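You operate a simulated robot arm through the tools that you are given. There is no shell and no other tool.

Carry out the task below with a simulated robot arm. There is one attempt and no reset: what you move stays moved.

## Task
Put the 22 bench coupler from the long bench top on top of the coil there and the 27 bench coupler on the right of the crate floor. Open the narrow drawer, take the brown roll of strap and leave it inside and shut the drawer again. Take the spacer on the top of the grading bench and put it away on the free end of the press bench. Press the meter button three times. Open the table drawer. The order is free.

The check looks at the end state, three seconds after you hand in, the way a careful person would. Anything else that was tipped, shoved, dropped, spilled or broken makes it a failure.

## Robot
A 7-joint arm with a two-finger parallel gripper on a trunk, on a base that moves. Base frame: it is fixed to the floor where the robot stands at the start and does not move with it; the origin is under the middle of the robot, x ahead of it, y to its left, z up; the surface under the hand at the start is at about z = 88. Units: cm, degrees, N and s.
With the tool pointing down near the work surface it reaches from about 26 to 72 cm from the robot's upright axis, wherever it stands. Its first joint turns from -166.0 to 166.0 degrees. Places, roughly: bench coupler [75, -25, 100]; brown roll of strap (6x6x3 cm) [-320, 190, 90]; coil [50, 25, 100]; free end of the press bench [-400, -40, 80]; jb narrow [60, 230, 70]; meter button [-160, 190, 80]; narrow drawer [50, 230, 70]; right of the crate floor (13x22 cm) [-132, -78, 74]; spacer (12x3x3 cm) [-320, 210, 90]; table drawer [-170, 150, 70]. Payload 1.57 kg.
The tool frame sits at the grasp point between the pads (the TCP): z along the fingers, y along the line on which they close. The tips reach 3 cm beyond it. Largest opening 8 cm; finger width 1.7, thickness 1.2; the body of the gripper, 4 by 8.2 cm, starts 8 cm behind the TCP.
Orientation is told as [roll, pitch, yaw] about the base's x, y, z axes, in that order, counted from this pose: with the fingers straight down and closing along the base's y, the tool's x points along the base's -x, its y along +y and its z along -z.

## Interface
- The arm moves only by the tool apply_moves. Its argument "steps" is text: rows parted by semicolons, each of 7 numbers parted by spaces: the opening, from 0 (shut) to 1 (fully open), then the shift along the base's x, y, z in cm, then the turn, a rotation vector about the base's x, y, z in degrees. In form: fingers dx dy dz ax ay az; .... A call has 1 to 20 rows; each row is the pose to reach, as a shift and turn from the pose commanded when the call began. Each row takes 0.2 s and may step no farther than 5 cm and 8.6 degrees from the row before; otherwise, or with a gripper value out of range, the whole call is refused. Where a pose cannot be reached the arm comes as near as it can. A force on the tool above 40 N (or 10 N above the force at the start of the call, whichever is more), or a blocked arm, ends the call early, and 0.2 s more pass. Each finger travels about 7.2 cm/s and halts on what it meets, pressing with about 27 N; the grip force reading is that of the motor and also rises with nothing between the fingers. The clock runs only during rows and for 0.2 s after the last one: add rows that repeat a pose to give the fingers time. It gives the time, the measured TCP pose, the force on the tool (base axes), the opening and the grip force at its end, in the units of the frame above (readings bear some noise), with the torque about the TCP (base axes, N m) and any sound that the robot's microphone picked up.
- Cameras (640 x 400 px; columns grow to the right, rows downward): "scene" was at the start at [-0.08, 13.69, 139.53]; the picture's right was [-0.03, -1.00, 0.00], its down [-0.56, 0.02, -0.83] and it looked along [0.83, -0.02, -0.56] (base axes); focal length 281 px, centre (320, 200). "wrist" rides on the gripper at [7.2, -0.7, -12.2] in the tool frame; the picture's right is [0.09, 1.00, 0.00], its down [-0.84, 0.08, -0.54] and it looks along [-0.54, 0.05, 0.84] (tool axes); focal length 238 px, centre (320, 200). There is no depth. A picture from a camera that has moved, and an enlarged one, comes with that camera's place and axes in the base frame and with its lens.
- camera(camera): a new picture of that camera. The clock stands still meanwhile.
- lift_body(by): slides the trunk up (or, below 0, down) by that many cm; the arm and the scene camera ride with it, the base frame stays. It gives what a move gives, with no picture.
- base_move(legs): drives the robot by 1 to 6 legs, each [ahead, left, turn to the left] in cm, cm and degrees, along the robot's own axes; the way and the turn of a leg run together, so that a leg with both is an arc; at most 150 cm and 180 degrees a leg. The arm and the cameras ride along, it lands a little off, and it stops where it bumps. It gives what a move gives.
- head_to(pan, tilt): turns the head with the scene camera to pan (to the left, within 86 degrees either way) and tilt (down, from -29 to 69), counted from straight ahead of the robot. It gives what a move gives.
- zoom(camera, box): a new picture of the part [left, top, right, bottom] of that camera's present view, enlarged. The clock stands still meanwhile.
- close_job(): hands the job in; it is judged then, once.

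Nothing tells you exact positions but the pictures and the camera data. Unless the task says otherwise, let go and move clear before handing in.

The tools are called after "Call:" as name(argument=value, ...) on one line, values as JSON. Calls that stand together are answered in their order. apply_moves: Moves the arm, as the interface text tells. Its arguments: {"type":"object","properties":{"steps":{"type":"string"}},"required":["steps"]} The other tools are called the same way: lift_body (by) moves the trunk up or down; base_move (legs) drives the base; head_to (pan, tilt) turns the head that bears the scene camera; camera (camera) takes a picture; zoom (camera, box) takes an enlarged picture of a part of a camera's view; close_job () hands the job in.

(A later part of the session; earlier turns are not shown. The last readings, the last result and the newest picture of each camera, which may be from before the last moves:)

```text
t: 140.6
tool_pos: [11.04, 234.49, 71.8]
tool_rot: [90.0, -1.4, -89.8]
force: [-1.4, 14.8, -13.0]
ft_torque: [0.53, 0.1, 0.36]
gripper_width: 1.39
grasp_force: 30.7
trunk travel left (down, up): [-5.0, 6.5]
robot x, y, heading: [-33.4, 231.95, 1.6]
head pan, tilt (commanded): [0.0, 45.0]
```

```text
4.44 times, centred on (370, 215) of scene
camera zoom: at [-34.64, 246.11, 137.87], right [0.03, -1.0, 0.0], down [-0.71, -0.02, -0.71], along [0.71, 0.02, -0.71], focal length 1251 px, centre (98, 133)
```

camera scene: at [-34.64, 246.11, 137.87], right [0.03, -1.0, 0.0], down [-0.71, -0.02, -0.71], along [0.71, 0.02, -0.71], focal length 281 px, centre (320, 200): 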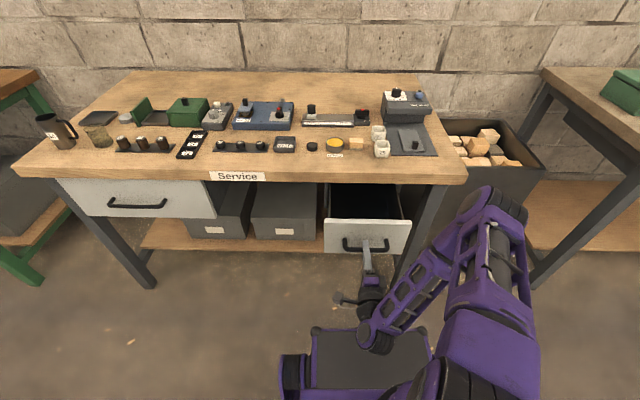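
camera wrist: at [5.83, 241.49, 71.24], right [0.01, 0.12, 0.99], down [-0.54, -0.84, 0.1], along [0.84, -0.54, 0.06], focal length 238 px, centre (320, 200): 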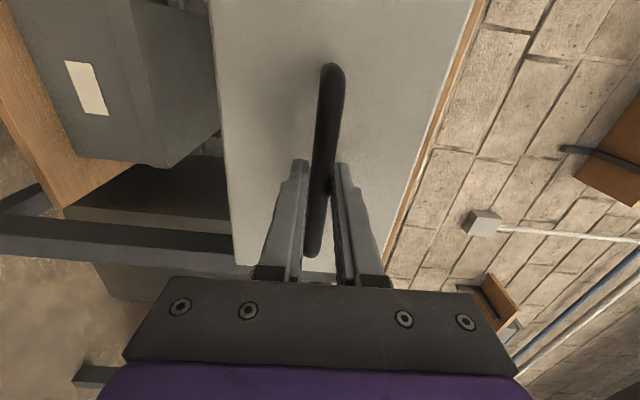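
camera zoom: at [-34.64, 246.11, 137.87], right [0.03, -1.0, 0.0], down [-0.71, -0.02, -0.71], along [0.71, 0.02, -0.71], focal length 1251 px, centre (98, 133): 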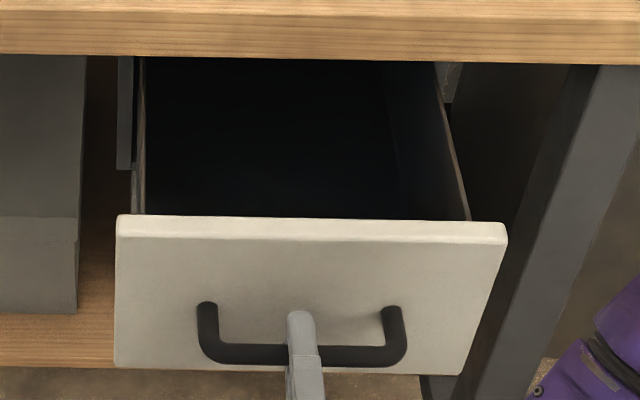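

The drawer is open 17 cm and empty. I'll release the bar, back away with the base, and return the hand to its carrying pose.

Call:
apply_moves(steps="0.2 0 0 0 0 0 0; 0.4 0 0 0 0 0 0; 0.5 0 0 0 0 0 0; 0.5 0 0 0 0 0 0; 0.5 0 0 0 0 0 0")

Call:
base_move(legs=[[-25, 0, 0]])

Call:
camera(camera="scene")

```text
t: 141.8
tool_pos: [10.95, 234.27, 71.79]
tool_rot: [90.0, -1.5, -90.0]
force: [0.1, 0.6, 0.4]
ft_torque: [0.04, 0.03, -0.02]
gripper_width: 3.99
grasp_force: 0.1
trunk travel left (down, up): [-5.0, 6.5]
robot x, y, heading: [-33.18, 232.17, 1.6]
head pan, tilt (commanded): [0.0, 45.0]
```

```text
t: 143.6
tool_pos: [-14.23, 233.84, 71.88]
tool_rot: [89.9, -1.5, -89.9]
force: [0.3, -0.6, -0.1]
ft_torque: [0.04, 0.01, 0.0]
gripper_width: 3.98
grasp_force: 0.1
trunk travel left (down, up): [-5.0, 6.5]
robot x, y, heading: [-58.94, 231.66, 1.7]
head pan, tilt (commanded): [0.0, 45.0]
```

```text
taken
camera scene: at [-59.97, 245.35, 137.87], right [0.03, -1.0, 0.0], down [-0.71, -0.02, -0.71], along [0.71, 0.02, -0.71], focal length 281 px, centre (320, 200)
```

scene: 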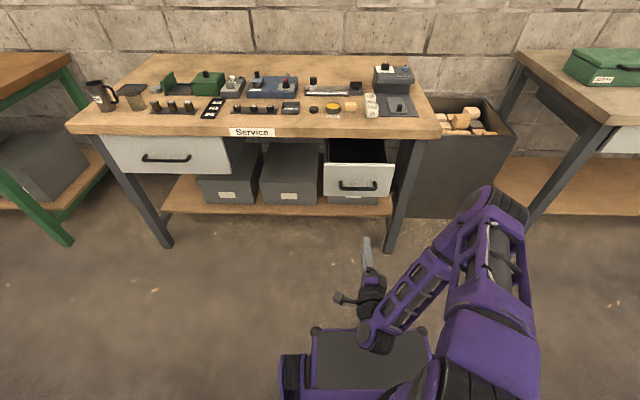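

The drawer stays open with nothing disturbed. I'll raise the arm and undo the rotations.

Call:
apply_moves(steps="0.5 1 0 4.5 0 0 0; 0.5 2 0 9 0 0 0; 0.5 3 0 13.5 0 0 0; 0.5 4 0 18 0 0 0; 0.5 5 0 22.5 0 0 0; 0.5 6 0 27 0 0 0; 0.5 7 0 31.5 0 0 0; 0.5 8 0 36 0 0 0; 0.5 9 0 40.5 0 0 0; 0.5 10 0 45 0 0 0; 0.5 10.5 0 46 0 0 0")

Call:
apply_moves(steps="0.6 0 0 0 -7.5 0 0; 0.6 0 0 0 -15 0 0; 0.6 0 0 0 -22.5 0 0; 0.6 0 0 0 -30 0 0; 0.6 0 0 0 -37.5 0 0; 0.6 0 0 0 -45 0 0; 0.6 0 0 0 -52.5 0 0; 0.6 0 0 0 -60 0 0; 0.6 0 0 0 -67.5 0 0; 0.6 0 0 0 -75 0 0; 0.6 0 0 0 -82.5 0 0; 0.6 0 0 0 -90 0 0; 0.6 0 0 0 -90 0 0")

Call:
apply_moves(steps="0.6 -1.2 -1.6 0 0 7.5 0; 0.6 -2.4 -3.2 0 0 15 0; 0.6 -3.6 -4.8 0 0 22.5 0; 0.6 -4.8 -6.4 0 0 30 0; 0.6 -6 -8 0 0 37.5 0; 0.6 -7.2 -9.6 0 0 45 0; 0.6 -8.4 -11.2 0 0 52.5 0; 0.6 -9.6 -12.8 0 0 60 0; 0.6 -10.8 -14.4 0 0 67.5 0; 0.6 -12 -16 0 0 75 0; 0.6 -13.2 -17.6 0 0 82.5 0; 0.6 -14.4 -20 0 0 90 0; 0.6 -14.4 -20 0 0 90 0")

Call:
camera(camera="scene")

```text
t: 146.0
tool_pos: [-3.66, 233.48, 117.27]
tool_rot: [89.4, -0.7, -90.0]
force: [-0.1, 0.5, -0.8]
ft_torque: [0.02, -0.01, -0.01]
gripper_width: 4.0
grasp_force: 0.1
out of reach, approached as far as the arm can: row 5, 6
trunk travel left (down, up): [-5.0, 6.5]
robot x, y, heading: [-58.64, 231.61, 1.7]
head pan, tilt (commanded): [0.0, 45.0]
```

```text
t: 148.8
tool_pos: [-3.73, 233.73, 117.71]
tool_rot: [-80.2, -88.5, 80.2]
force: [0.3, 0.0, 0.3]
ft_torque: [0.02, 0.01, 0.02]
gripper_width: 4.78
grasp_force: 0.0
trunk travel left (down, up): [-5.0, 6.5]
robot x, y, heading: [-58.77, 231.3, 1.5]
head pan, tilt (commanded): [0.0, 45.0]
```

```text
t: 151.2
tool_pos: [-19.31, 214.03, 123.03]
tool_rot: [9.5, -21.9, -0.7]
force: [0.1, -0.1, 9.1]
ft_torque: [-0.07, 0.28, 0.04]
gripper_width: 4.8
grasp_force: 0.0
trunk travel left (down, up): [-5.0, 6.5]
robot x, y, heading: [-58.74, 231.55, 1.3]
head pan, tilt (commanded): [0.0, 45.0]
stopped in row 11: the arm was blocked; the commanded pose is now the measured one
```

```text
taken
camera scene: at [-59.7, 243.75, 138.57], right [-0.16, -0.99, 0.0], down [-0.64, 0.11, -0.76], along [0.75, -0.13, -0.65], focal length 281 px, centre (320, 200)
```

scene: 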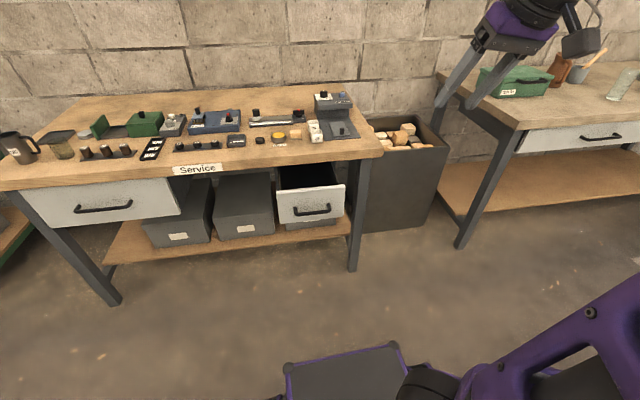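

The arm stopped near the end of the unwinding, probably against the head. I'll turn the head away and finish gently.

Call:
head_to(pan=60, tilt=30)

Call:
apply_moves(steps="0.6 2 0 -1 -2.5 5 0; 0.6 4 -1 -2 -5 10 0; 0.6 6 -2 -3 -7.5 15 0; 0.6 7 -3 -4 -9 20 0; 0.6 7 -3 -5 -9.5 22 0; 0.6 7 -3 -5 -9.5 22 0")

Call:
camera(camera="scene")

```text
t: 152.5
tool_pos: [-19.2, 214.14, 122.7]
tool_rot: [9.0, -21.3, -0.7]
force: [-0.6, 0.1, -0.4]
ft_torque: [-0.02, 0.02, 0.01]
gripper_width: 4.81
grasp_force: 0.1
trunk travel left (down, up): [-5.0, 6.5]
robot x, y, heading: [-58.73, 232.06, 1.7]
head pan, tilt (commanded): [60.0, 30.0]
```

```text
t: 153.9
tool_pos: [-12.09, 211.09, 117.68]
tool_rot: [-0.5, 0.7, 1.1]
force: [0.5, -0.2, -0.1]
ft_torque: [0.0, -0.01, 0.01]
gripper_width: 4.83
grasp_force: 0.0
trunk travel left (down, up): [-5.0, 6.5]
robot x, y, heading: [-58.71, 231.44, 1.3]
head pan, tilt (commanded): [60.0, 30.0]
```

```text
taken
camera scene: at [-63.8, 253.08, 140.13], right [0.88, -0.48, 0.0], down [-0.24, -0.44, -0.87], along [0.41, 0.76, -0.5], focal length 281 px, centre (320, 200)
```

scene: 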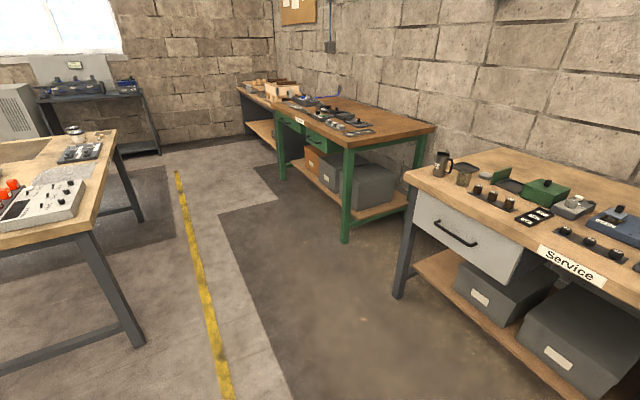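

The arm is back in its carrying pose. The meter and table drawer are on the far side of the white table, so I'll go around its far end, without turning, to the side between it and the grading bench.

Call:
base_move(legs=[[0, 0, -1.4], [0, 66, 0], [-120, 0, 0]])

Call:
head_to(pan=-75, tilt=30)

Call:
camera(camera="scene")

Call:
head_to(pan=86, tilt=30)

Call:
camera(camera="scene")

```text
t: 166.7
tool_pos: [-133.21, 273.89, 117.67]
tool_rot: [-0.5, 0.6, 2.1]
force: [0.1, -0.3, 1.0]
ft_torque: [-0.01, 0.0, -0.01]
gripper_width: 4.79
grasp_force: 0.1
trunk travel left (down, up): [-5.0, 6.5]
robot x, y, heading: [-180.21, 293.2, 3.0]
head pan, tilt (commanded): [60.0, 30.0]
```

```text
t: 168.9
tool_pos: [-133.15, 273.93, 117.69]
tool_rot: [-0.5, 0.7, 2.1]
force: [1.4, -0.1, -0.2]
ft_torque: [0.0, -0.01, -0.02]
gripper_width: 4.81
grasp_force: 0.1
trunk travel left (down, up): [-5.0, 6.5]
robot x, y, heading: [-180.12, 293.2, 2.7]
head pan, tilt (commanded): [-75.0, 30.0]
```

```text
taken
camera scene: at [-187.0, 298.32, 140.14], right [-0.95, -0.3, 0.0], down [-0.15, 0.48, -0.87], along [0.26, -0.82, -0.5], focal length 281 px, centre (320, 200)
```

scene: 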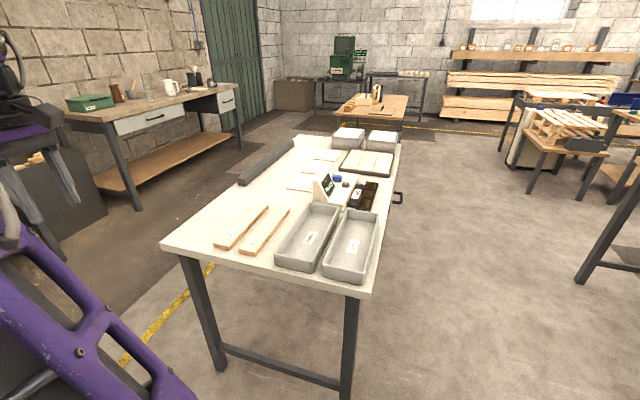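

```text
t: 171.4
tool_pos: [-133.25, 273.83, 117.68]
tool_rot: [-0.4, 0.7, 2.1]
force: [0.7, 0.6, -0.2]
ft_torque: [0.01, 0.02, 0.0]
gripper_width: 4.79
grasp_force: 0.0
trunk travel left (down, up): [-5.0, 6.5]
robot x, y, heading: [-180.47, 293.52, 2.8]
head pan, tilt (commanded): [85.9, 30.0]
```

```text
taken
camera scene: at [-189.53, 315.97, 140.14], right [1.0, -0.02, 0.0], down [-0.01, -0.5, -0.87], along [0.02, 0.87, -0.5], focal length 281 px, centre (320, 200)
```

scene: 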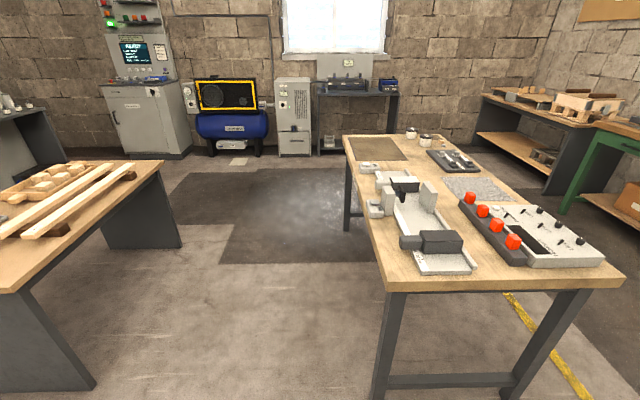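

The white table's drawer handle is on its near (-x) side at about (-188, 166), and the meter is a cream box with a display. I'll move into the aisle facing it.

Call:
base_move(legs=[[0, 0, -2.9], [-64, 0, 0], [0, -108, 0]])

Call:
head_to(pan=0, tilt=42)

Call:
camera(camera="scene")

Call:
camera(camera="wrist")

```text
t: 185.8
tool_pos: [-199.81, 159.74, 117.63]
tool_rot: [-0.5, 0.7, -2.7]
force: [0.7, 0.4, 0.8]
ft_torque: [0.0, 0.0, 0.0]
gripper_width: 4.79
grasp_force: 0.1
trunk travel left (down, up): [-5.0, 6.5]
robot x, y, heading: [-245.23, 183.2, -1.9]
head pan, tilt (commanded): [85.9, 30.0]
```

```text
t: 187.4
tool_pos: [-200.01, 159.77, 117.84]
tool_rot: [-0.6, 0.7, -2.8]
force: [-0.3, 1.1, 0.0]
ft_torque: [-0.03, -0.01, -0.01]
gripper_width: 4.81
grasp_force: 0.0
trunk travel left (down, up): [-5.0, 6.5]
robot x, y, heading: [-244.94, 182.85, -2.0]
head pan, tilt (commanded): [0.0, 42.0]
```

```text
taken
camera scene: at [-245.16, 197.03, 138.31], right [-0.04, -1.0, 0.0], down [-0.67, 0.02, -0.74], along [0.74, -0.03, -0.67], focal length 281 px, centre (320, 200)
```

scene: 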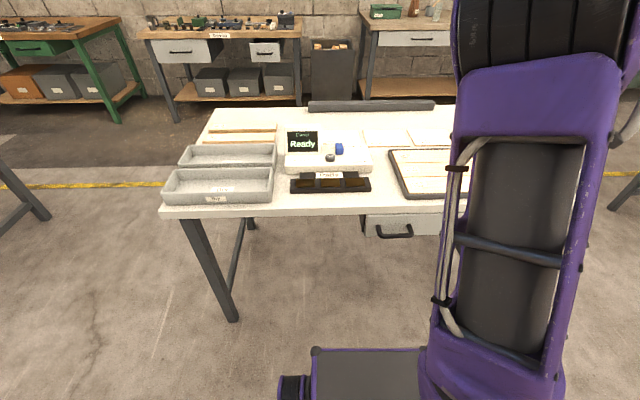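

```text
taken
camera wrist: at [-207.02, 159.4, 130.15], right [-0.05, 1.0, -0.01], down [0.85, 0.04, 0.53], along [0.53, 0.02, -0.85], focal length 238 px, centre (320, 200)
```

wrist: 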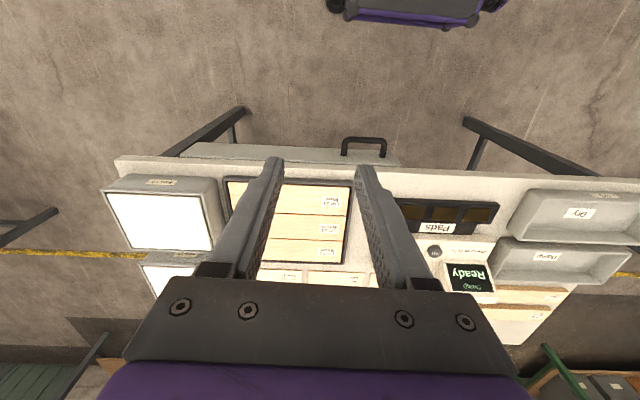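

Call:
zoom(camera="scene", box=[270, 110, 450, 250])

Call:
zoom(camera="scene", box=[280, 120, 380, 195])

Call:
zoom(camera="wrist", box=[340, 130, 540, 300])

```text
2.86 times, centred on (360, 180) of scene
camera zoom: at [-245.16, 197.03, 138.31], right [-0.04, -1.0, 0.0], down [-0.67, 0.02, -0.74], along [0.74, -0.03, -0.67], focal length 804 px, centre (206, 257)
```

zoom: 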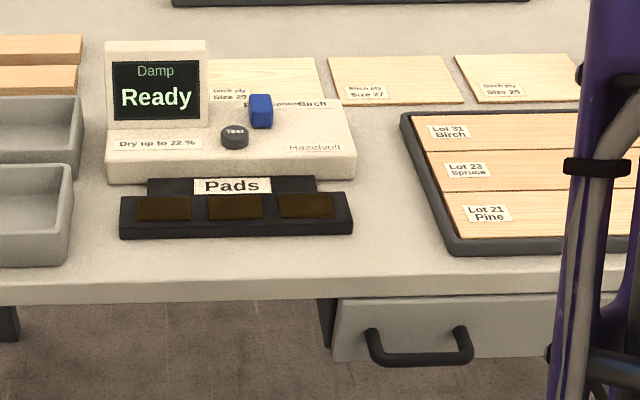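

```text
5.33 times, centred on (330, 158) of scene
camera zoom: at [-245.16, 197.03, 138.31], right [-0.04, -1.0, 0.0], down [-0.67, 0.02, -0.74], along [0.74, -0.03, -0.67], focal length 1501 px, centre (267, 427)
```

zoom: 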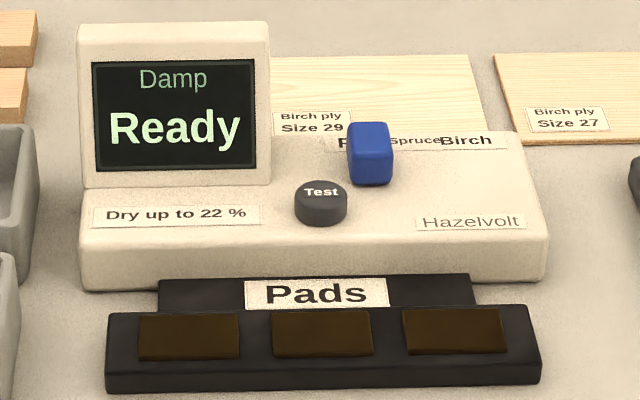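

```text
2.35 times, centred on (440, 215) of wrist
camera zoom: at [-207.02, 159.4, 130.15], right [-0.05, 1.0, -0.01], down [0.85, 0.04, 0.53], along [0.53, 0.02, -0.85], focal length 561 px, centre (38, 165)
```

zoom: 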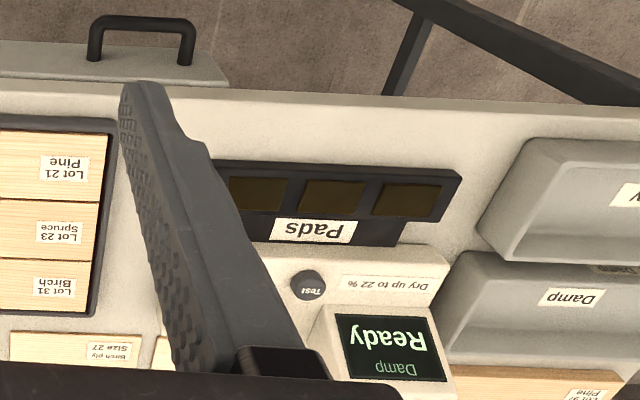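

The meter's round "Test" button is at about (-165, 190.5, 85.7), right of the display. The drawer bar is at about (-189, 171, 72). I'll do the meter first: drive 14 cm closer and bring the shut fingers over the button, tilted slightly to stay clear of the display.

Call:
base_move(legs=[[14, 0, 2]])

Call:
apply_moves(steps="0 1.5 3 0 0 -3 0; 0 3 6 0 0 -6 0; 0 4.5 9 0 0 -9 0; 0 6 12 0 0 -12 0; 0 7.5 15 0 0 -15 0; 0 8.5 19 0 0 -15 0; 0 9.5 23 0 0 -15 0; 0 10.5 27 0 0 -15 0; 0 12 30 0 0 -15 0; 0 14 30 -3 0 -15 0; 0 14 30 -6 0 -15 0; 0 14 30 -8 0 -15 0; 0 14 30 -8 0 -15 0")

Call:
camera(camera="wrist")

Call:
camera(camera="scene")

```text
t: 188.8
tool_pos: [-185.05, 161.34, 117.7]
tool_rot: [-0.6, 0.7, -0.4]
force: [-0.7, 0.0, 0.9]
ft_torque: [-0.02, -0.04, -0.01]
gripper_width: 4.79
grasp_force: 0.0
trunk travel left (down, up): [-5.0, 6.5]
robot x, y, heading: [-230.79, 182.5, 0.1]
head pan, tilt (commanded): [0.0, 42.0]
```

```text
t: 191.6
tool_pos: [-171.04, 191.54, 109.53]
tool_rot: [-0.4, -14.3, -0.4]
force: [1.0, -0.4, 0.4]
ft_torque: [0.0, 0.01, 0.02]
gripper_width: 0.0
grasp_force: 20.7
trunk travel left (down, up): [-5.0, 6.5]
robot x, y, heading: [-231.09, 183.06, 0.2]
head pan, tilt (commanded): [0.0, 42.0]
```

```text
taken
camera wrist: at [-181.0, 190.95, 119.7], right [-0.08, 1.0, -0.03], down [0.68, 0.08, 0.73], along [0.73, 0.04, -0.68], focal length 238 px, centre (320, 200)
```

wrist: 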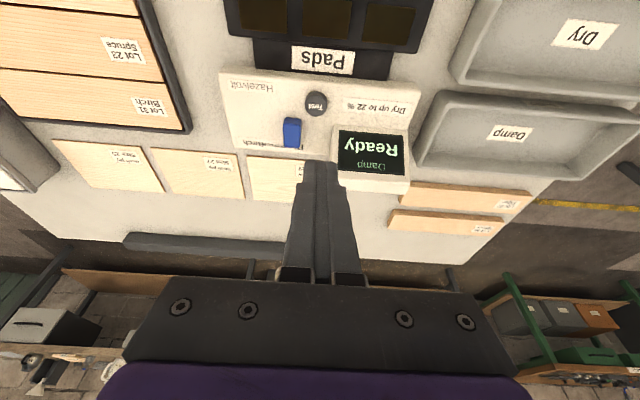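

```text
taken
camera scene: at [-231.68, 196.78, 138.31], right [0.0, -1.0, 0.0], down [-0.67, 0.0, -0.74], along [0.74, 0.0, -0.67], focal length 281 px, centre (320, 200)
```

scene: 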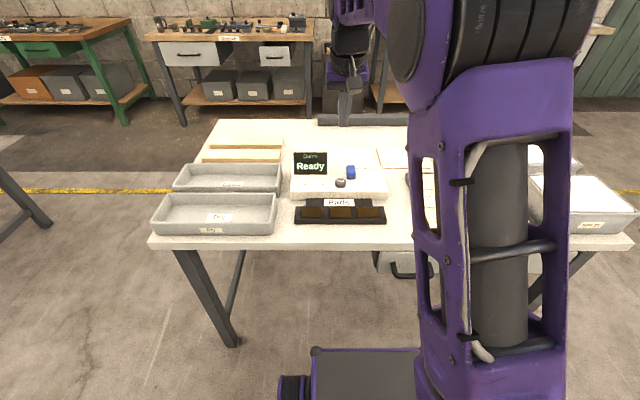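

The button top refines to about (-165.0, 190.5, 85.3). I'll bring the fingertips just above it and check.

Call:
apply_moves(steps="0 2 -0.5 -3 0 0 0; 0 4 -1 -6 0 0 0; 0 5 -1.05 -10 0 0 0; 0 5 -1.05 -14 0 0 0; 0 5 -1.05 -17 0 0 0; 0 5 -1.05 -18.5 0 0 0; 0 5 -1.05 -18.5 0 0 0")

Call:
zoom(camera="wrist", box=[240, 60, 400, 220])

Call:
zoom(camera="scene", box=[280, 120, 400, 210])

```text
t: 193.2
tool_pos: [-166.02, 190.62, 90.94]
tool_rot: [-0.4, -14.3, -0.5]
force: [-0.9, 0.3, -0.8]
ft_torque: [0.01, 0.01, -0.01]
gripper_width: 0.01
grasp_force: 21.9
trunk travel left (down, up): [-5.0, 6.5]
robot x, y, heading: [-230.77, 182.87, 0.3]
head pan, tilt (commanded): [0.0, 42.0]
```

```text
2.50 times, centred on (320, 140) of wrist
camera zoom: at [-176.09, 189.93, 101.22], right [-0.08, 1.0, -0.03], down [0.68, 0.08, 0.73], along [0.73, 0.04, -0.68], focal length 596 px, centre (320, 350)
```

zoom: 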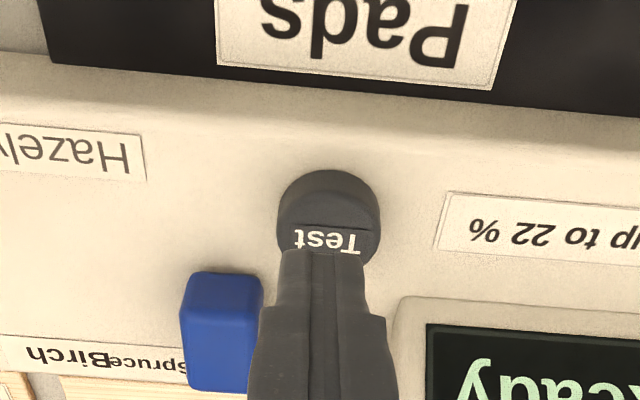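

```text
4.44 times, centred on (340, 165) of scene
camera zoom: at [-231.68, 196.78, 138.31], right [0.0, -1.0, 0.0], down [-0.67, 0.0, -0.74], along [0.74, 0.0, -0.67], focal length 1251 px, centre (231, 356)
```

zoom: 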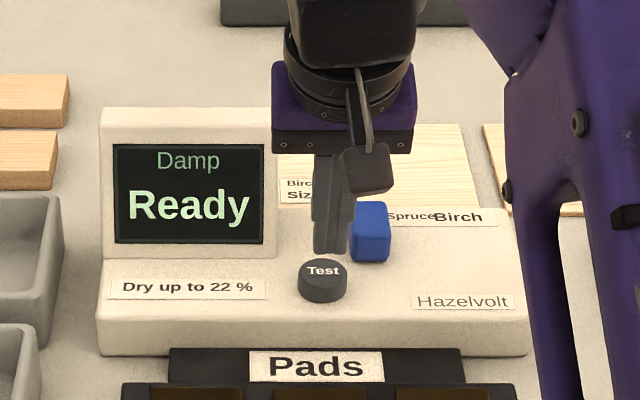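

The tips are centred over the Test button, about 2.5 cm above it. I'll descend in small steps and watch force and sound.

Call:
apply_moves(steps="0 0.2 0 -0.7 0 0 0; 0 0.2 0 -1.4 0 0 0; 0 0.2 0 -1.9 0 0 0; 0 0.2 0 -1.9 0 0 0")

Call:
zoom(camera="scene", box=[280, 120, 400, 210])

```text
t: 194.2
tool_pos: [-165.73, 190.3, 89.49]
tool_rot: [-0.4, -14.2, -0.4]
force: [0.1, -0.5, 0.4]
ft_torque: [0.01, 0.0, 0.02]
gripper_width: 0.01
grasp_force: 21.1
trunk travel left (down, up): [-5.0, 6.5]
robot x, y, heading: [-231.15, 182.82, 0.3]
head pan, tilt (commanded): [0.0, 42.0]
```

```text
4.44 times, centred on (340, 165) of scene
camera zoom: at [-231.68, 196.78, 138.31], right [0.0, -1.0, 0.0], down [-0.67, 0.0, -0.74], along [0.74, 0.0, -0.67], focal length 1251 px, centre (231, 356)
```

zoom: 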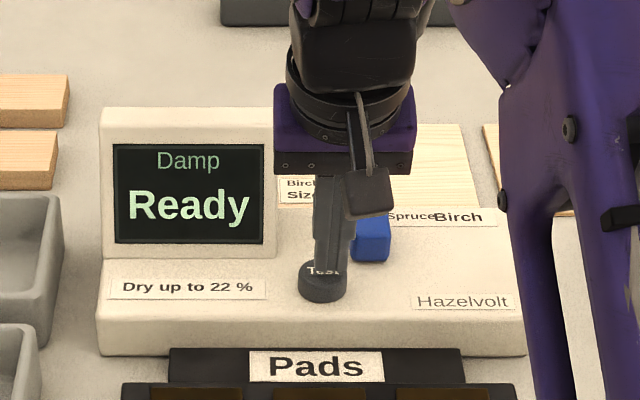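

Call:
apply_moves(steps="0 0 0.2 -0.2 0 0 0; 0 0 0.2 -0.4 0 0 0; 0 0 0.2 -0.4 0 0 0")

Call:
apply_moves(steps="0 0 0 -0.15 0 0 0; 0 0 0 -0.3 0 0 0; 0 0 0 -0.3 0 0 0")

Call:
zoom(camera="scene", box=[280, 120, 400, 210])

```text
t: 195.0
tool_pos: [-165.84, 190.47, 88.9]
tool_rot: [-0.3, -14.2, -0.3]
force: [0.2, 0.1, 0.3]
ft_torque: [-0.01, -0.01, 0.01]
gripper_width: 0.0
grasp_force: 21.1
trunk travel left (down, up): [-5.0, 6.5]
robot x, y, heading: [-230.92, 183.07, -0.1]
head pan, tilt (commanded): [0.0, 42.0]
```

```text
t: 195.8
tool_pos: [-165.86, 190.58, 88.51]
tool_rot: [-0.4, -14.3, -0.4]
force: [0.8, 0.3, 0.8]
ft_torque: [0.03, -0.04, 0.02]
gripper_width: 0.0
grasp_force: 21.3
trunk travel left (down, up): [-5.0, 6.5]
robot x, y, heading: [-231.05, 182.56, -0.0]
head pan, tilt (commanded): [0.0, 42.0]
```

```text
4.44 times, centred on (340, 165) of scene
camera zoom: at [-231.69, 196.78, 138.31], right [0.0, -1.0, 0.0], down [-0.67, 0.0, -0.74], along [0.74, 0.0, -0.67], focal length 1251 px, centre (231, 356)
```

zoom: 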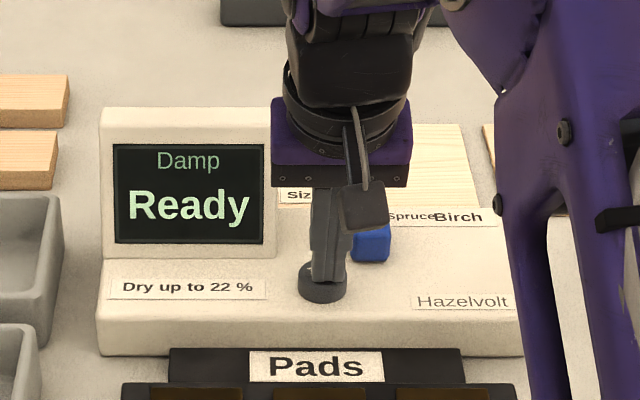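

Call:
apply_moves(steps="0 0 0 -0.15 0 0 0; 0 0 0 -0.3 0 0 0; 0 0 0 -0.3 0 0 0")

Call:
zoom(camera="scene", box=[280, 120, 400, 210])

```text
t: 196.6
tool_pos: [-165.8, 190.64, 88.23]
tool_rot: [-0.3, -14.3, -0.4]
force: [0.9, 0.5, 2.1]
ft_torque: [0.0, -0.02, 0.02]
gripper_width: 0.0
grasp_force: 21.6
trunk travel left (down, up): [-5.0, 6.5]
robot x, y, heading: [-231.18, 182.69, 0.1]
head pan, tilt (commanded): [0.0, 42.0]
```

```text
4.44 times, centred on (340, 165) of scene
camera zoom: at [-231.69, 196.78, 138.31], right [0.0, -1.0, 0.0], down [-0.67, 0.0, -0.74], along [0.74, 0.0, -0.67], focal length 1251 px, centre (231, 356)
```

zoom: 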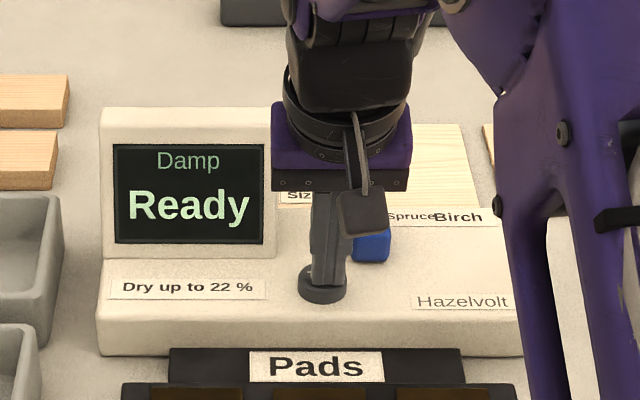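

The button is starting to yield. I'll press a bit deeper until it registers.

Call:
apply_moves(steps="0 0 0 -0.15 0 0 0; 0 0 0 -0.3 0 0 0; 0 0 0 -0.3 0 0 0")

Call:
zoom(camera="scene", box=[280, 120, 400, 210])

```text
t: 197.4
tool_pos: [-165.88, 190.39, 88.06]
tool_rot: [-0.3, -14.2, -0.4]
force: [-1.8, 1.8, 5.9]
ft_torque: [0.04, 0.04, 0.01]
gripper_width: 0.0
grasp_force: 20.9
trunk travel left (down, up): [-5.0, 6.5]
robot x, y, heading: [-230.97, 182.6, 0.0]
head pan, tilt (commanded): [0.0, 42.0]
heard: click
```

```text
4.44 times, centred on (340, 165) of scene
camera zoom: at [-231.73, 196.79, 138.31], right [0.0, -1.0, 0.0], down [-0.67, 0.0, -0.74], along [0.74, 0.0, -0.67], focal length 1251 px, centre (231, 356)
```

zoom: 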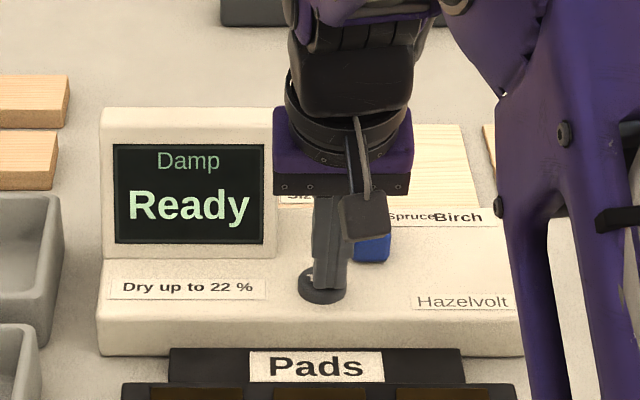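

One click was heard. I'll release fully and check before the second press.

Call:
apply_moves(steps="0 0 0 0.6 0 0 0; 0 0 0 1.5 0 0 0; 0 0 0 1.5 0 0 0; 0 0 0 1.5 0 0 0")

Call:
zoom(camera="scene", box=[280, 120, 400, 210])

```text
t: 198.4
tool_pos: [-165.75, 190.31, 89.41]
tool_rot: [-0.4, -14.4, -0.3]
force: [0.5, 0.5, 0.5]
ft_torque: [0.02, 0.0, 0.01]
gripper_width: 0.01
grasp_force: 21.3
trunk travel left (down, up): [-5.0, 6.5]
robot x, y, heading: [-231.27, 183.1, 0.1]
head pan, tilt (commanded): [0.0, 42.0]
```

```text
4.44 times, centred on (340, 165) of scene
camera zoom: at [-231.69, 196.78, 138.31], right [0.0, -1.0, 0.0], down [-0.67, 0.0, -0.74], along [0.74, 0.0, -0.67], focal length 1251 px, centre (231, 356)
```

zoom: 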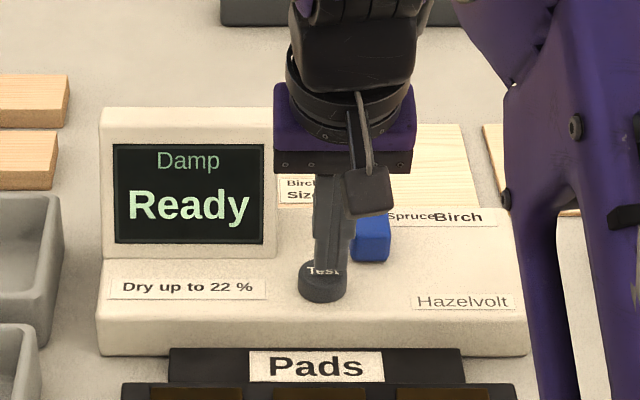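

Second press, to the same depth.

Call:
apply_moves(steps="0 0 0.1 -0.7 0 0 0; 0 0 0.1 -1.2 0 0 0; 0 0 0.1 -1.5 0 0 0; 0 0 0.1 -1.5 0 0 0")

```text
t: 199.4
tool_pos: [-165.67, 190.49, 87.9]
tool_rot: [-0.3, -14.4, -0.4]
force: [-0.1, 1.3, 3.4]
ft_torque: [0.03, 0.0, 0.03]
gripper_width: 0.0
grasp_force: 21.0
trunk travel left (down, up): [-5.0, 6.5]
robot x, y, heading: [-230.95, 182.83, 0.3]
head pan, tilt (commanded): [0.0, 42.0]
heard: click
```

Second click. I'll release and then make the third press.

Call:
apply_moves(steps="0 0 0 0.6 0 0 0; 0 0 0 1.5 0 0 0; 0 0 0 1.5 0 0 0; 0 0 0 1.5 0 0 0")

Call:
apply_moves(steps="0 0 0 -0.7 0 0 0; 0 0 0 -1.2 0 0 0; 0 0 0 -1.5 0 0 0; 0 0 0 -1.5 0 0 0")

```text
t: 200.4
tool_pos: [-165.82, 190.53, 89.54]
tool_rot: [-0.4, -14.3, -0.4]
force: [0.6, -0.1, 0.1]
ft_torque: [0.01, -0.03, -0.01]
gripper_width: 0.0
grasp_force: 20.9
trunk travel left (down, up): [-5.0, 6.5]
robot x, y, heading: [-231.14, 182.99, 0.2]
head pan, tilt (commanded): [0.0, 42.0]
```

```text
t: 201.4
tool_pos: [-165.78, 190.69, 87.97]
tool_rot: [-0.5, -14.4, -0.3]
force: [-0.4, -1.7, 3.3]
ft_torque: [-0.04, 0.0, -0.01]
gripper_width: 0.01
grasp_force: 21.4
trunk travel left (down, up): [-5.0, 6.5]
robot x, y, heading: [-231.15, 183.0, -0.1]
head pan, tilt (commanded): [0.0, 42.0]
heard: click
```

Three clicks in all. I'll lift clear of the meter and check the display.

Call:
apply_moves(steps="0 0 0 2 0 0 0; 0 -1 0 6 0 0 0; 0 -2 0 10 0 0 0; 0 -3 0 14 0 0 0; 0 -4 0 18 0 0 0; 0 -6 -2 22 0 0 0; 0 -8 -5 25 0 0 0; 0 -10 -9 27 0 0 0")

Call:
camera(camera="scene")

Call:
zoom(camera="scene", box=[270, 130, 450, 250])

```text
t: 203.2
tool_pos: [-175.74, 181.34, 114.76]
tool_rot: [-0.4, -14.2, -0.4]
force: [-0.8, 0.4, -0.5]
ft_torque: [-0.04, 0.0, -0.03]
gripper_width: 0.0
grasp_force: 21.5
trunk travel left (down, up): [-5.0, 6.5]
robot x, y, heading: [-231.06, 182.87, 0.2]
head pan, tilt (commanded): [0.0, 42.0]
```

```text
taken
camera scene: at [-231.67, 196.8, 138.3], right [0.0, -1.0, 0.0], down [-0.67, 0.0, -0.74], along [0.74, 0.0, -0.67], focal length 281 px, centre (320, 200)
```

scene: 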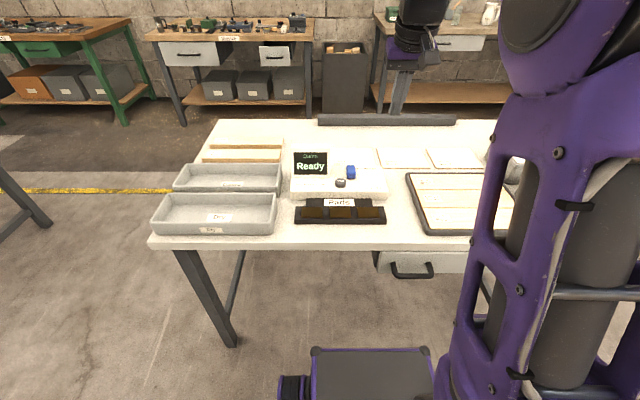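

```text
3.33 times, centred on (360, 190) of scene
camera zoom: at [-231.67, 196.8, 138.3], right [0.0, -1.0, 0.0], down [-0.67, 0.0, -0.74], along [0.74, 0.0, -0.67], focal length 938 px, centre (187, 233)
```

zoom: 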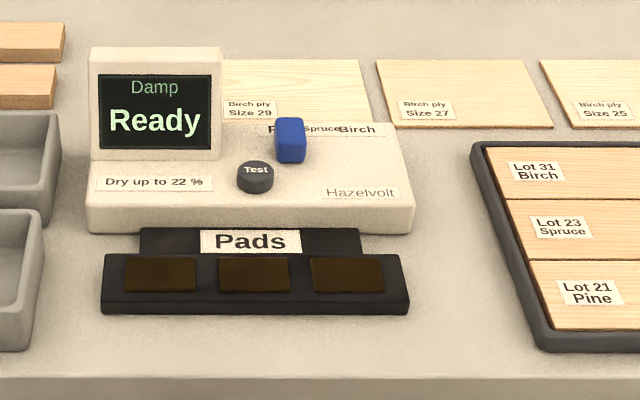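

The display still reads Ready, and the meter and its switch are unmoved. Next is the table drawer: I'll back up 20 cm and level and roll the hand as before.

Call:
base_move(legs=[[-20, 0, 0]])

Call:
camera(camera="scene")

Call:
zoom(camera="scene", box=[330, 190, 490, 290])

Call:
camera(camera="wrist")

```text
t: 204.8
tool_pos: [-195.86, 181.56, 114.77]
tool_rot: [-0.4, -14.2, -0.2]
force: [0.9, 0.4, -0.7]
ft_torque: [0.01, -0.01, 0.02]
gripper_width: 0.0
grasp_force: 20.9
trunk travel left (down, up): [-5.0, 6.5]
robot x, y, heading: [-251.21, 182.74, 0.7]
head pan, tilt (commanded): [0.0, 42.0]
```

```text
taken
camera scene: at [-251.87, 196.65, 138.31], right [0.01, -1.0, 0.0], down [-0.67, -0.01, -0.74], along [0.74, 0.01, -0.67], focal length 281 px, centre (320, 200)
```

scene: 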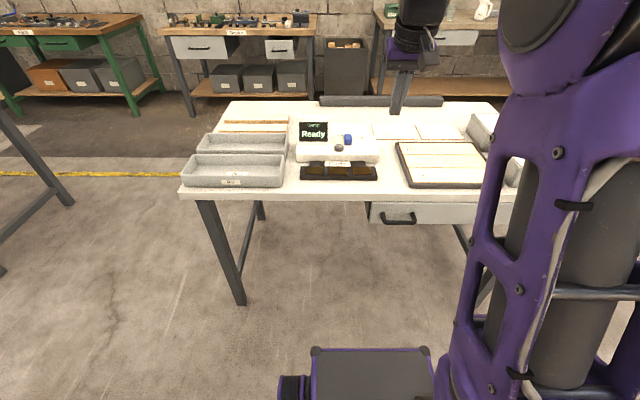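

```text
4.00 times, centred on (410, 240) of scene
camera zoom: at [-251.87, 196.65, 138.31], right [0.01, -1.0, 0.0], down [-0.67, -0.01, -0.74], along [0.74, 0.01, -0.67], focal length 1126 px, centre (-40, 40)
```

zoom: 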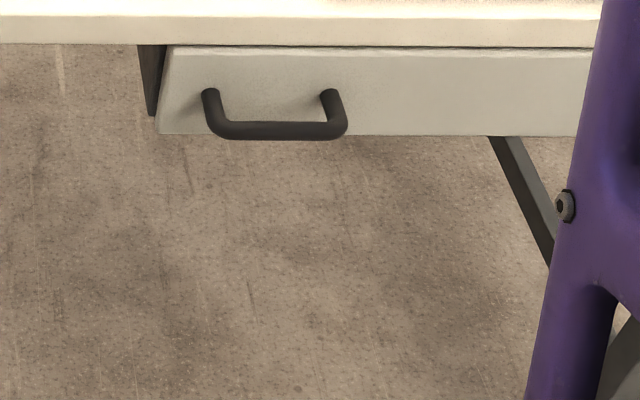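

```text
taken
camera wrist: at [-205.86, 180.87, 124.95], right [-0.09, 1.0, -0.03], down [0.68, 0.08, 0.73], along [0.73, 0.04, -0.68], focal length 238 px, centre (320, 200)
```

wrist: 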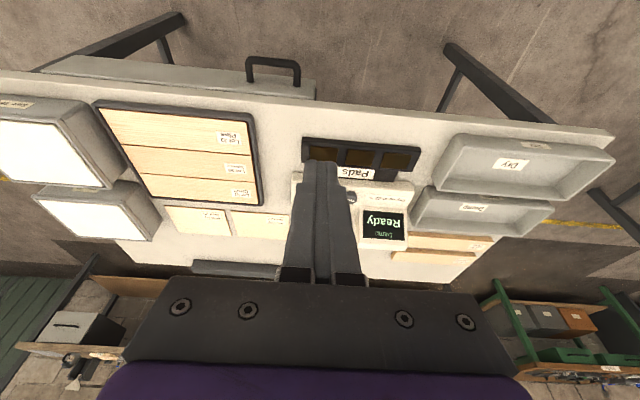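

The drawer bar is at about (-188.7, 171.4, 71.5). I'll turn the head aside and level the hand.

Call:
head_to(pan=15, tilt=42)

Call:
apply_moves(steps="0.7 0 -1 0.3 0 -7.5 0; 0.7 0 -2 0.6 0 -15 0; 0.7 0 -3 0.9 0 -22.5 0; 0.7 0 -4 1.2 0 -30 0; 0.7 0 -5 1.5 0 -37.5 0; 0.7 0 -6 1.8 0 -45 0; 0.7 0 -7 2.1 0 -52.5 0; 0.7 0 -8 2.4 0 -60 0; 0.7 0 -9 2.7 0 -67.5 0; 0.7 -1 -10.1 3 0 -75.8 0; 0.7 -1 -10.1 3 0 -75.8 0")

Call:
apply_moves(steps="0.7 0 0 0 7.5 0 0; 0.7 0 0 0 15 0 0; 0.7 0 0 0 22.5 0 0; 0.7 0 0 0 30 0 0; 0.7 0 0 0 37.5 0 0; 0.7 0 0 0 45 0 0; 0.7 0 0 0 52.5 0 0; 0.7 0 0 0 60 0 0; 0.7 0 0 0 67.5 0 0; 0.7 0 0 0 75 0 0; 0.7 0 0 0 82.5 0 0; 0.7 0 0 0 90 0 0; 0.7 0 0 0 90 0 0")

Call:
camera(camera="scene")

Call:
camera(camera="wrist")

```text
t: 205.5
tool_pos: [-195.71, 181.56, 114.68]
tool_rot: [-0.4, -14.3, -0.1]
force: [0.3, -0.4, -0.3]
ft_torque: [0.0, 0.03, 0.0]
gripper_width: 0.0
grasp_force: 21.4
trunk travel left (down, up): [-5.0, 6.5]
robot x, y, heading: [-251.0, 182.55, 0.5]
head pan, tilt (commanded): [15.0, 42.0]
```

```text
t: 207.9
tool_pos: [-196.68, 171.53, 117.56]
tool_rot: [138.1, -89.9, -138.5]
force: [-0.6, 0.0, -0.3]
ft_torque: [0.01, 0.04, 0.0]
gripper_width: 5.58
grasp_force: 0.0
out of reach, approached as far as the arm can: row 7, 8
trunk travel left (down, up): [-5.0, 6.5]
robot x, y, heading: [-251.42, 182.68, 0.6]
head pan, tilt (commanded): [15.0, 42.0]
```

```text
t: 210.7
tool_pos: [-196.71, 171.43, 117.43]
tool_rot: [89.2, 0.2, -90.1]
force: [-0.1, 0.2, -0.1]
ft_torque: [-0.01, 0.01, 0.0]
gripper_width: 5.62
grasp_force: 0.0
trunk travel left (down, up): [-5.0, 6.5]
robot x, y, heading: [-251.03, 182.83, 0.5]
head pan, tilt (commanded): [15.0, 42.0]
```

```text
taken
camera scene: at [-251.47, 197.23, 139.33], right [0.08, -1.0, 0.0], down [-0.57, -0.04, -0.82], along [0.82, 0.06, -0.58], focal length 281 px, centre (320, 200)
```

scene: 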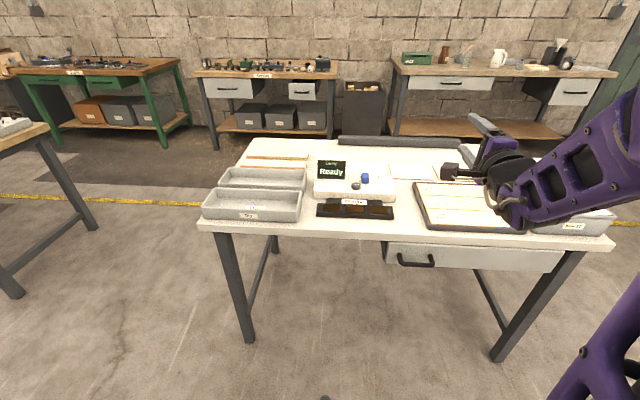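

```text
taken
camera wrist: at [-209.01, 178.54, 117.08], right [0.01, 0.09, 1.0], down [-0.54, -0.84, 0.08], along [0.84, -0.54, 0.04], focal length 238 px, centre (320, 200)
```

wrist: 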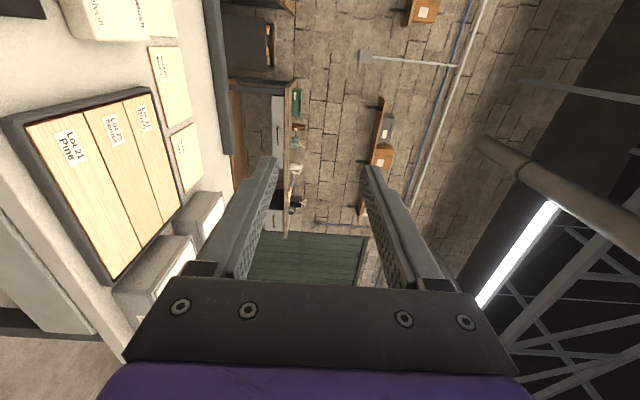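

Now I'll lower the hand in front of the drawer to bar height.

Call:
apply_moves(steps="0.7 -0.5 0 -4.5 0 0 0; 0.7 -1 0 -9 0 0 0; 0.7 -1 0 -13.5 0 0 0; 0.7 -1 0 -18 0 0 0; 0.7 -1 0 -22.5 0 0 0; 0.7 -1 0 -27 0 0 0; 0.7 -1 0 -31.5 0 0 0; 0.7 -1 0 -36 0 0 0; 0.7 -1 0 -40.5 0 0 0; 0.7 -1 0 -45 0 0 0; 0.7 -1 0 -45.7 0 0 0; 0.7 -1 0 -45.7 0 0 0")

Call:
camera(camera="wrist")

Call:
camera(camera="scene")

```text
t: 213.3
tool_pos: [-197.95, 171.48, 72.12]
tool_rot: [89.6, 0.1, -90.1]
force: [-0.9, 0.8, -0.8]
ft_torque: [0.0, -0.01, 0.01]
gripper_width: 5.6
grasp_force: 0.0
trunk travel left (down, up): [-5.0, 6.5]
robot x, y, heading: [-251.08, 182.68, 0.5]
head pan, tilt (commanded): [15.0, 42.0]
```

```text
taken
camera wrist: at [-210.24, 178.6, 71.73], right [0.01, 0.09, 1.0], down [-0.54, -0.84, 0.08], along [0.84, -0.54, 0.04], focal length 238 px, centre (320, 200)
```

wrist: 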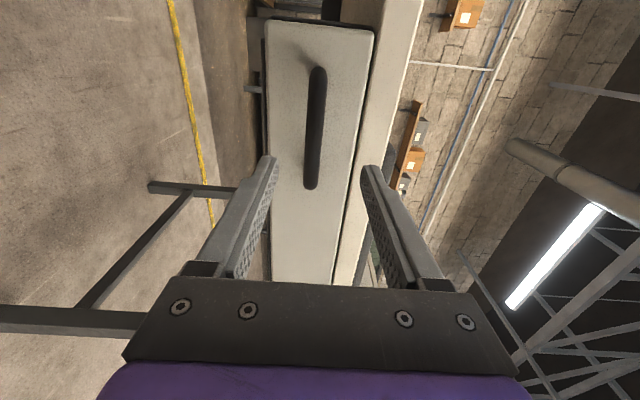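

```text
taken
camera scene: at [-252.19, 198.81, 138.3], right [0.27, -0.96, 0.0], down [-0.64, -0.18, -0.74], along [0.72, 0.2, -0.67], focal length 281 px, centre (320, 200)
```

scene: 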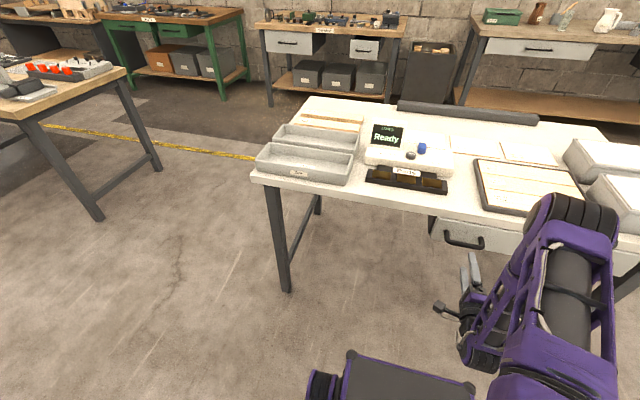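

The bar is centred between the fingers. I'll lower 0.45 cm, advance and grip it.

Call:
apply_moves(steps="0.7 3 0.3 -0.45 0 0 0; 0.7 6 0.3 -0.45 0 0 0; 0.7 8.5 0.3 -0.45 0 0 0; 0.7 8.5 0.3 -0.45 0 0 0; 0.5 8.5 0.3 -0.45 0 0 0; 0.3 8.5 0.3 -0.45 0 0 0; 0 8.5 0.3 -0.45 0 0 0; 0 8.5 0.3 -0.45 0 0 0; 0 8.5 0.3 -0.45 0 0 0")

Call:
zoom(camera="wrist", box=[220, 20, 440, 300])

```text
t: 215.3
tool_pos: [-189.54, 171.75, 71.58]
tool_rot: [89.5, 0.1, -90.0]
force: [-0.2, 0.1, -4.4]
ft_torque: [-0.08, 0.05, -0.09]
gripper_width: 1.58
grasp_force: 31.1
trunk travel left (down, up): [-5.0, 6.5]
robot x, y, heading: [-251.55, 182.64, 0.5]
head pan, tilt (commanded): [15.0, 42.0]
```

```text
1.43 times, centred on (330, 160) of wrist
camera zoom: at [-201.93, 178.83, 71.12], right [0.01, 0.09, 1.0], down [-0.54, -0.84, 0.08], along [0.84, -0.54, 0.04], focal length 340 px, centre (306, 257)
```

zoom: 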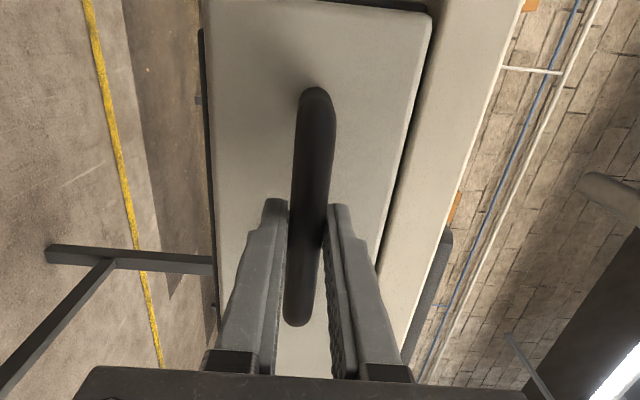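

The bar is gripped. I'll pull the drawer out steadily.

Call:
apply_moves(steps="0 -1 0 -0.1 0 0 0; 0 -2.5 0 -0.1 0 0 0; 0 -4 0 -0.1 0 0 0; 0 -5.5 0 -0.1 0 0 0; 0 -7 0 -0.1 0 0 0; 0 -8.5 0 -0.1 0 0 0; 0 -10 0 -0.1 0 0 0; 0 -10 0 -0.1 0 0 0")

Call:
camera(camera="scene")

```text
t: 217.1
tool_pos: [-199.28, 171.75, 71.43]
tool_rot: [89.4, -0.1, -90.1]
force: [-1.1, -3.9, -4.9]
ft_torque: [0.01, 0.06, 0.22]
gripper_width: 1.58
grasp_force: 31.4
trunk travel left (down, up): [-5.0, 6.5]
robot x, y, heading: [-250.94, 182.97, 0.5]
head pan, tilt (commanded): [15.0, 42.0]
```

```text
taken
camera scene: at [-252.16, 198.78, 138.3], right [0.27, -0.96, 0.0], down [-0.64, -0.18, -0.74], along [0.72, 0.2, -0.67], focal length 281 px, centre (320, 200)
```

scene: 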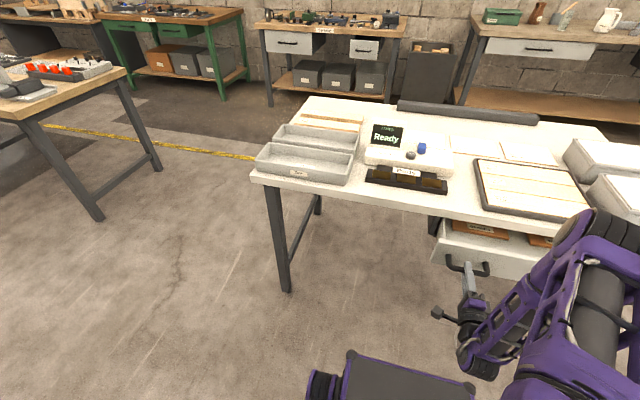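

The drawer is out 10 cm and I can see items inside. I'll continue another 8 cm.

Call:
apply_moves(steps="0 -1.5 0 0 0 0 0; 0 -3 0 0 0 0 0; 0 -4.5 0 0 0 0 0; 0 -6 0 0 0 0 0; 0 -7 0 0 0 0 0; 0 -8 0 0 0 0 0; 0 -8 0 0 0 0 0")

Call:
camera(camera="scene")

```text
t: 218.7
tool_pos: [-207.37, 171.74, 71.45]
tool_rot: [89.5, 0.1, -90.2]
force: [1.2, -8.7, -18.0]
ft_torque: [-0.03, 0.22, 0.42]
gripper_width: 1.55
grasp_force: 32.0
trunk travel left (down, up): [-5.0, 6.5]
robot x, y, heading: [-250.92, 182.55, 0.7]
head pan, tilt (commanded): [15.0, 42.0]
```

```text
taken
camera scene: at [-252.08, 198.73, 138.31], right [0.27, -0.96, 0.0], down [-0.65, -0.18, -0.74], along [0.72, 0.2, -0.67], focal length 281 px, centre (320, 200)
```

scene: 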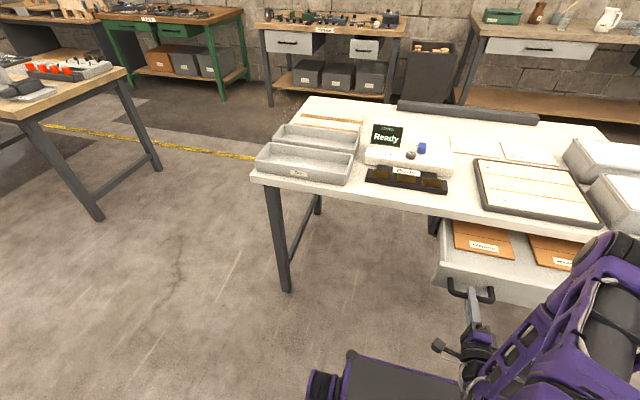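

The drawer is about 18 cm open. I'll ease the vertical strain and try a few more centimetres to be sure it is well open.

Call:
apply_moves(steps="0 0 0.1 -0.25 0 0 0; 0 -1 0.1 -0.25 0 0 0; 0 -2 0.1 -0.25 0 0 0; 0 -3 0.1 -0.25 0 0 0; 0 -4 0.1 -0.25 0 0 0; 0 -5 0.1 -0.25 0 0 0; 0 -5 0.1 -0.25 0 0 0")

Call:
camera(camera="scene")

```text
t: 220.3
tool_pos: [-212.47, 171.8, 71.44]
tool_rot: [90.3, 0.0, -90.3]
force: [1.0, -23.0, 27.8]
ft_torque: [0.06, -0.3, 0.23]
gripper_width: 1.59
grasp_force: 31.7
trunk travel left (down, up): [-5.0, 6.5]
robot x, y, heading: [-250.93, 182.91, 0.5]
head pan, tilt (commanded): [15.0, 42.0]
```

```text
taken
camera scene: at [-252.31, 198.72, 138.34], right [0.27, -0.96, 0.0], down [-0.64, -0.18, -0.74], along [0.72, 0.2, -0.67], focal length 281 px, centre (320, 200)
```

scene: 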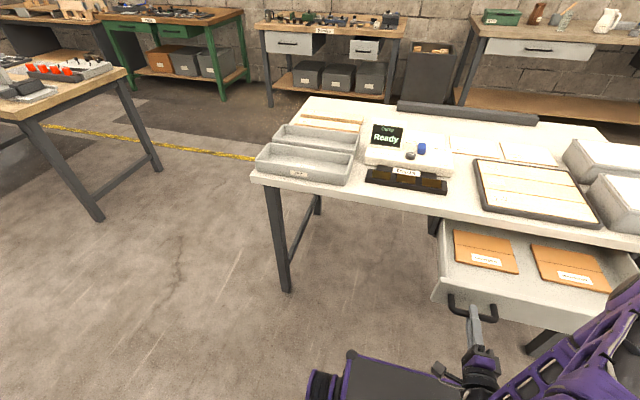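

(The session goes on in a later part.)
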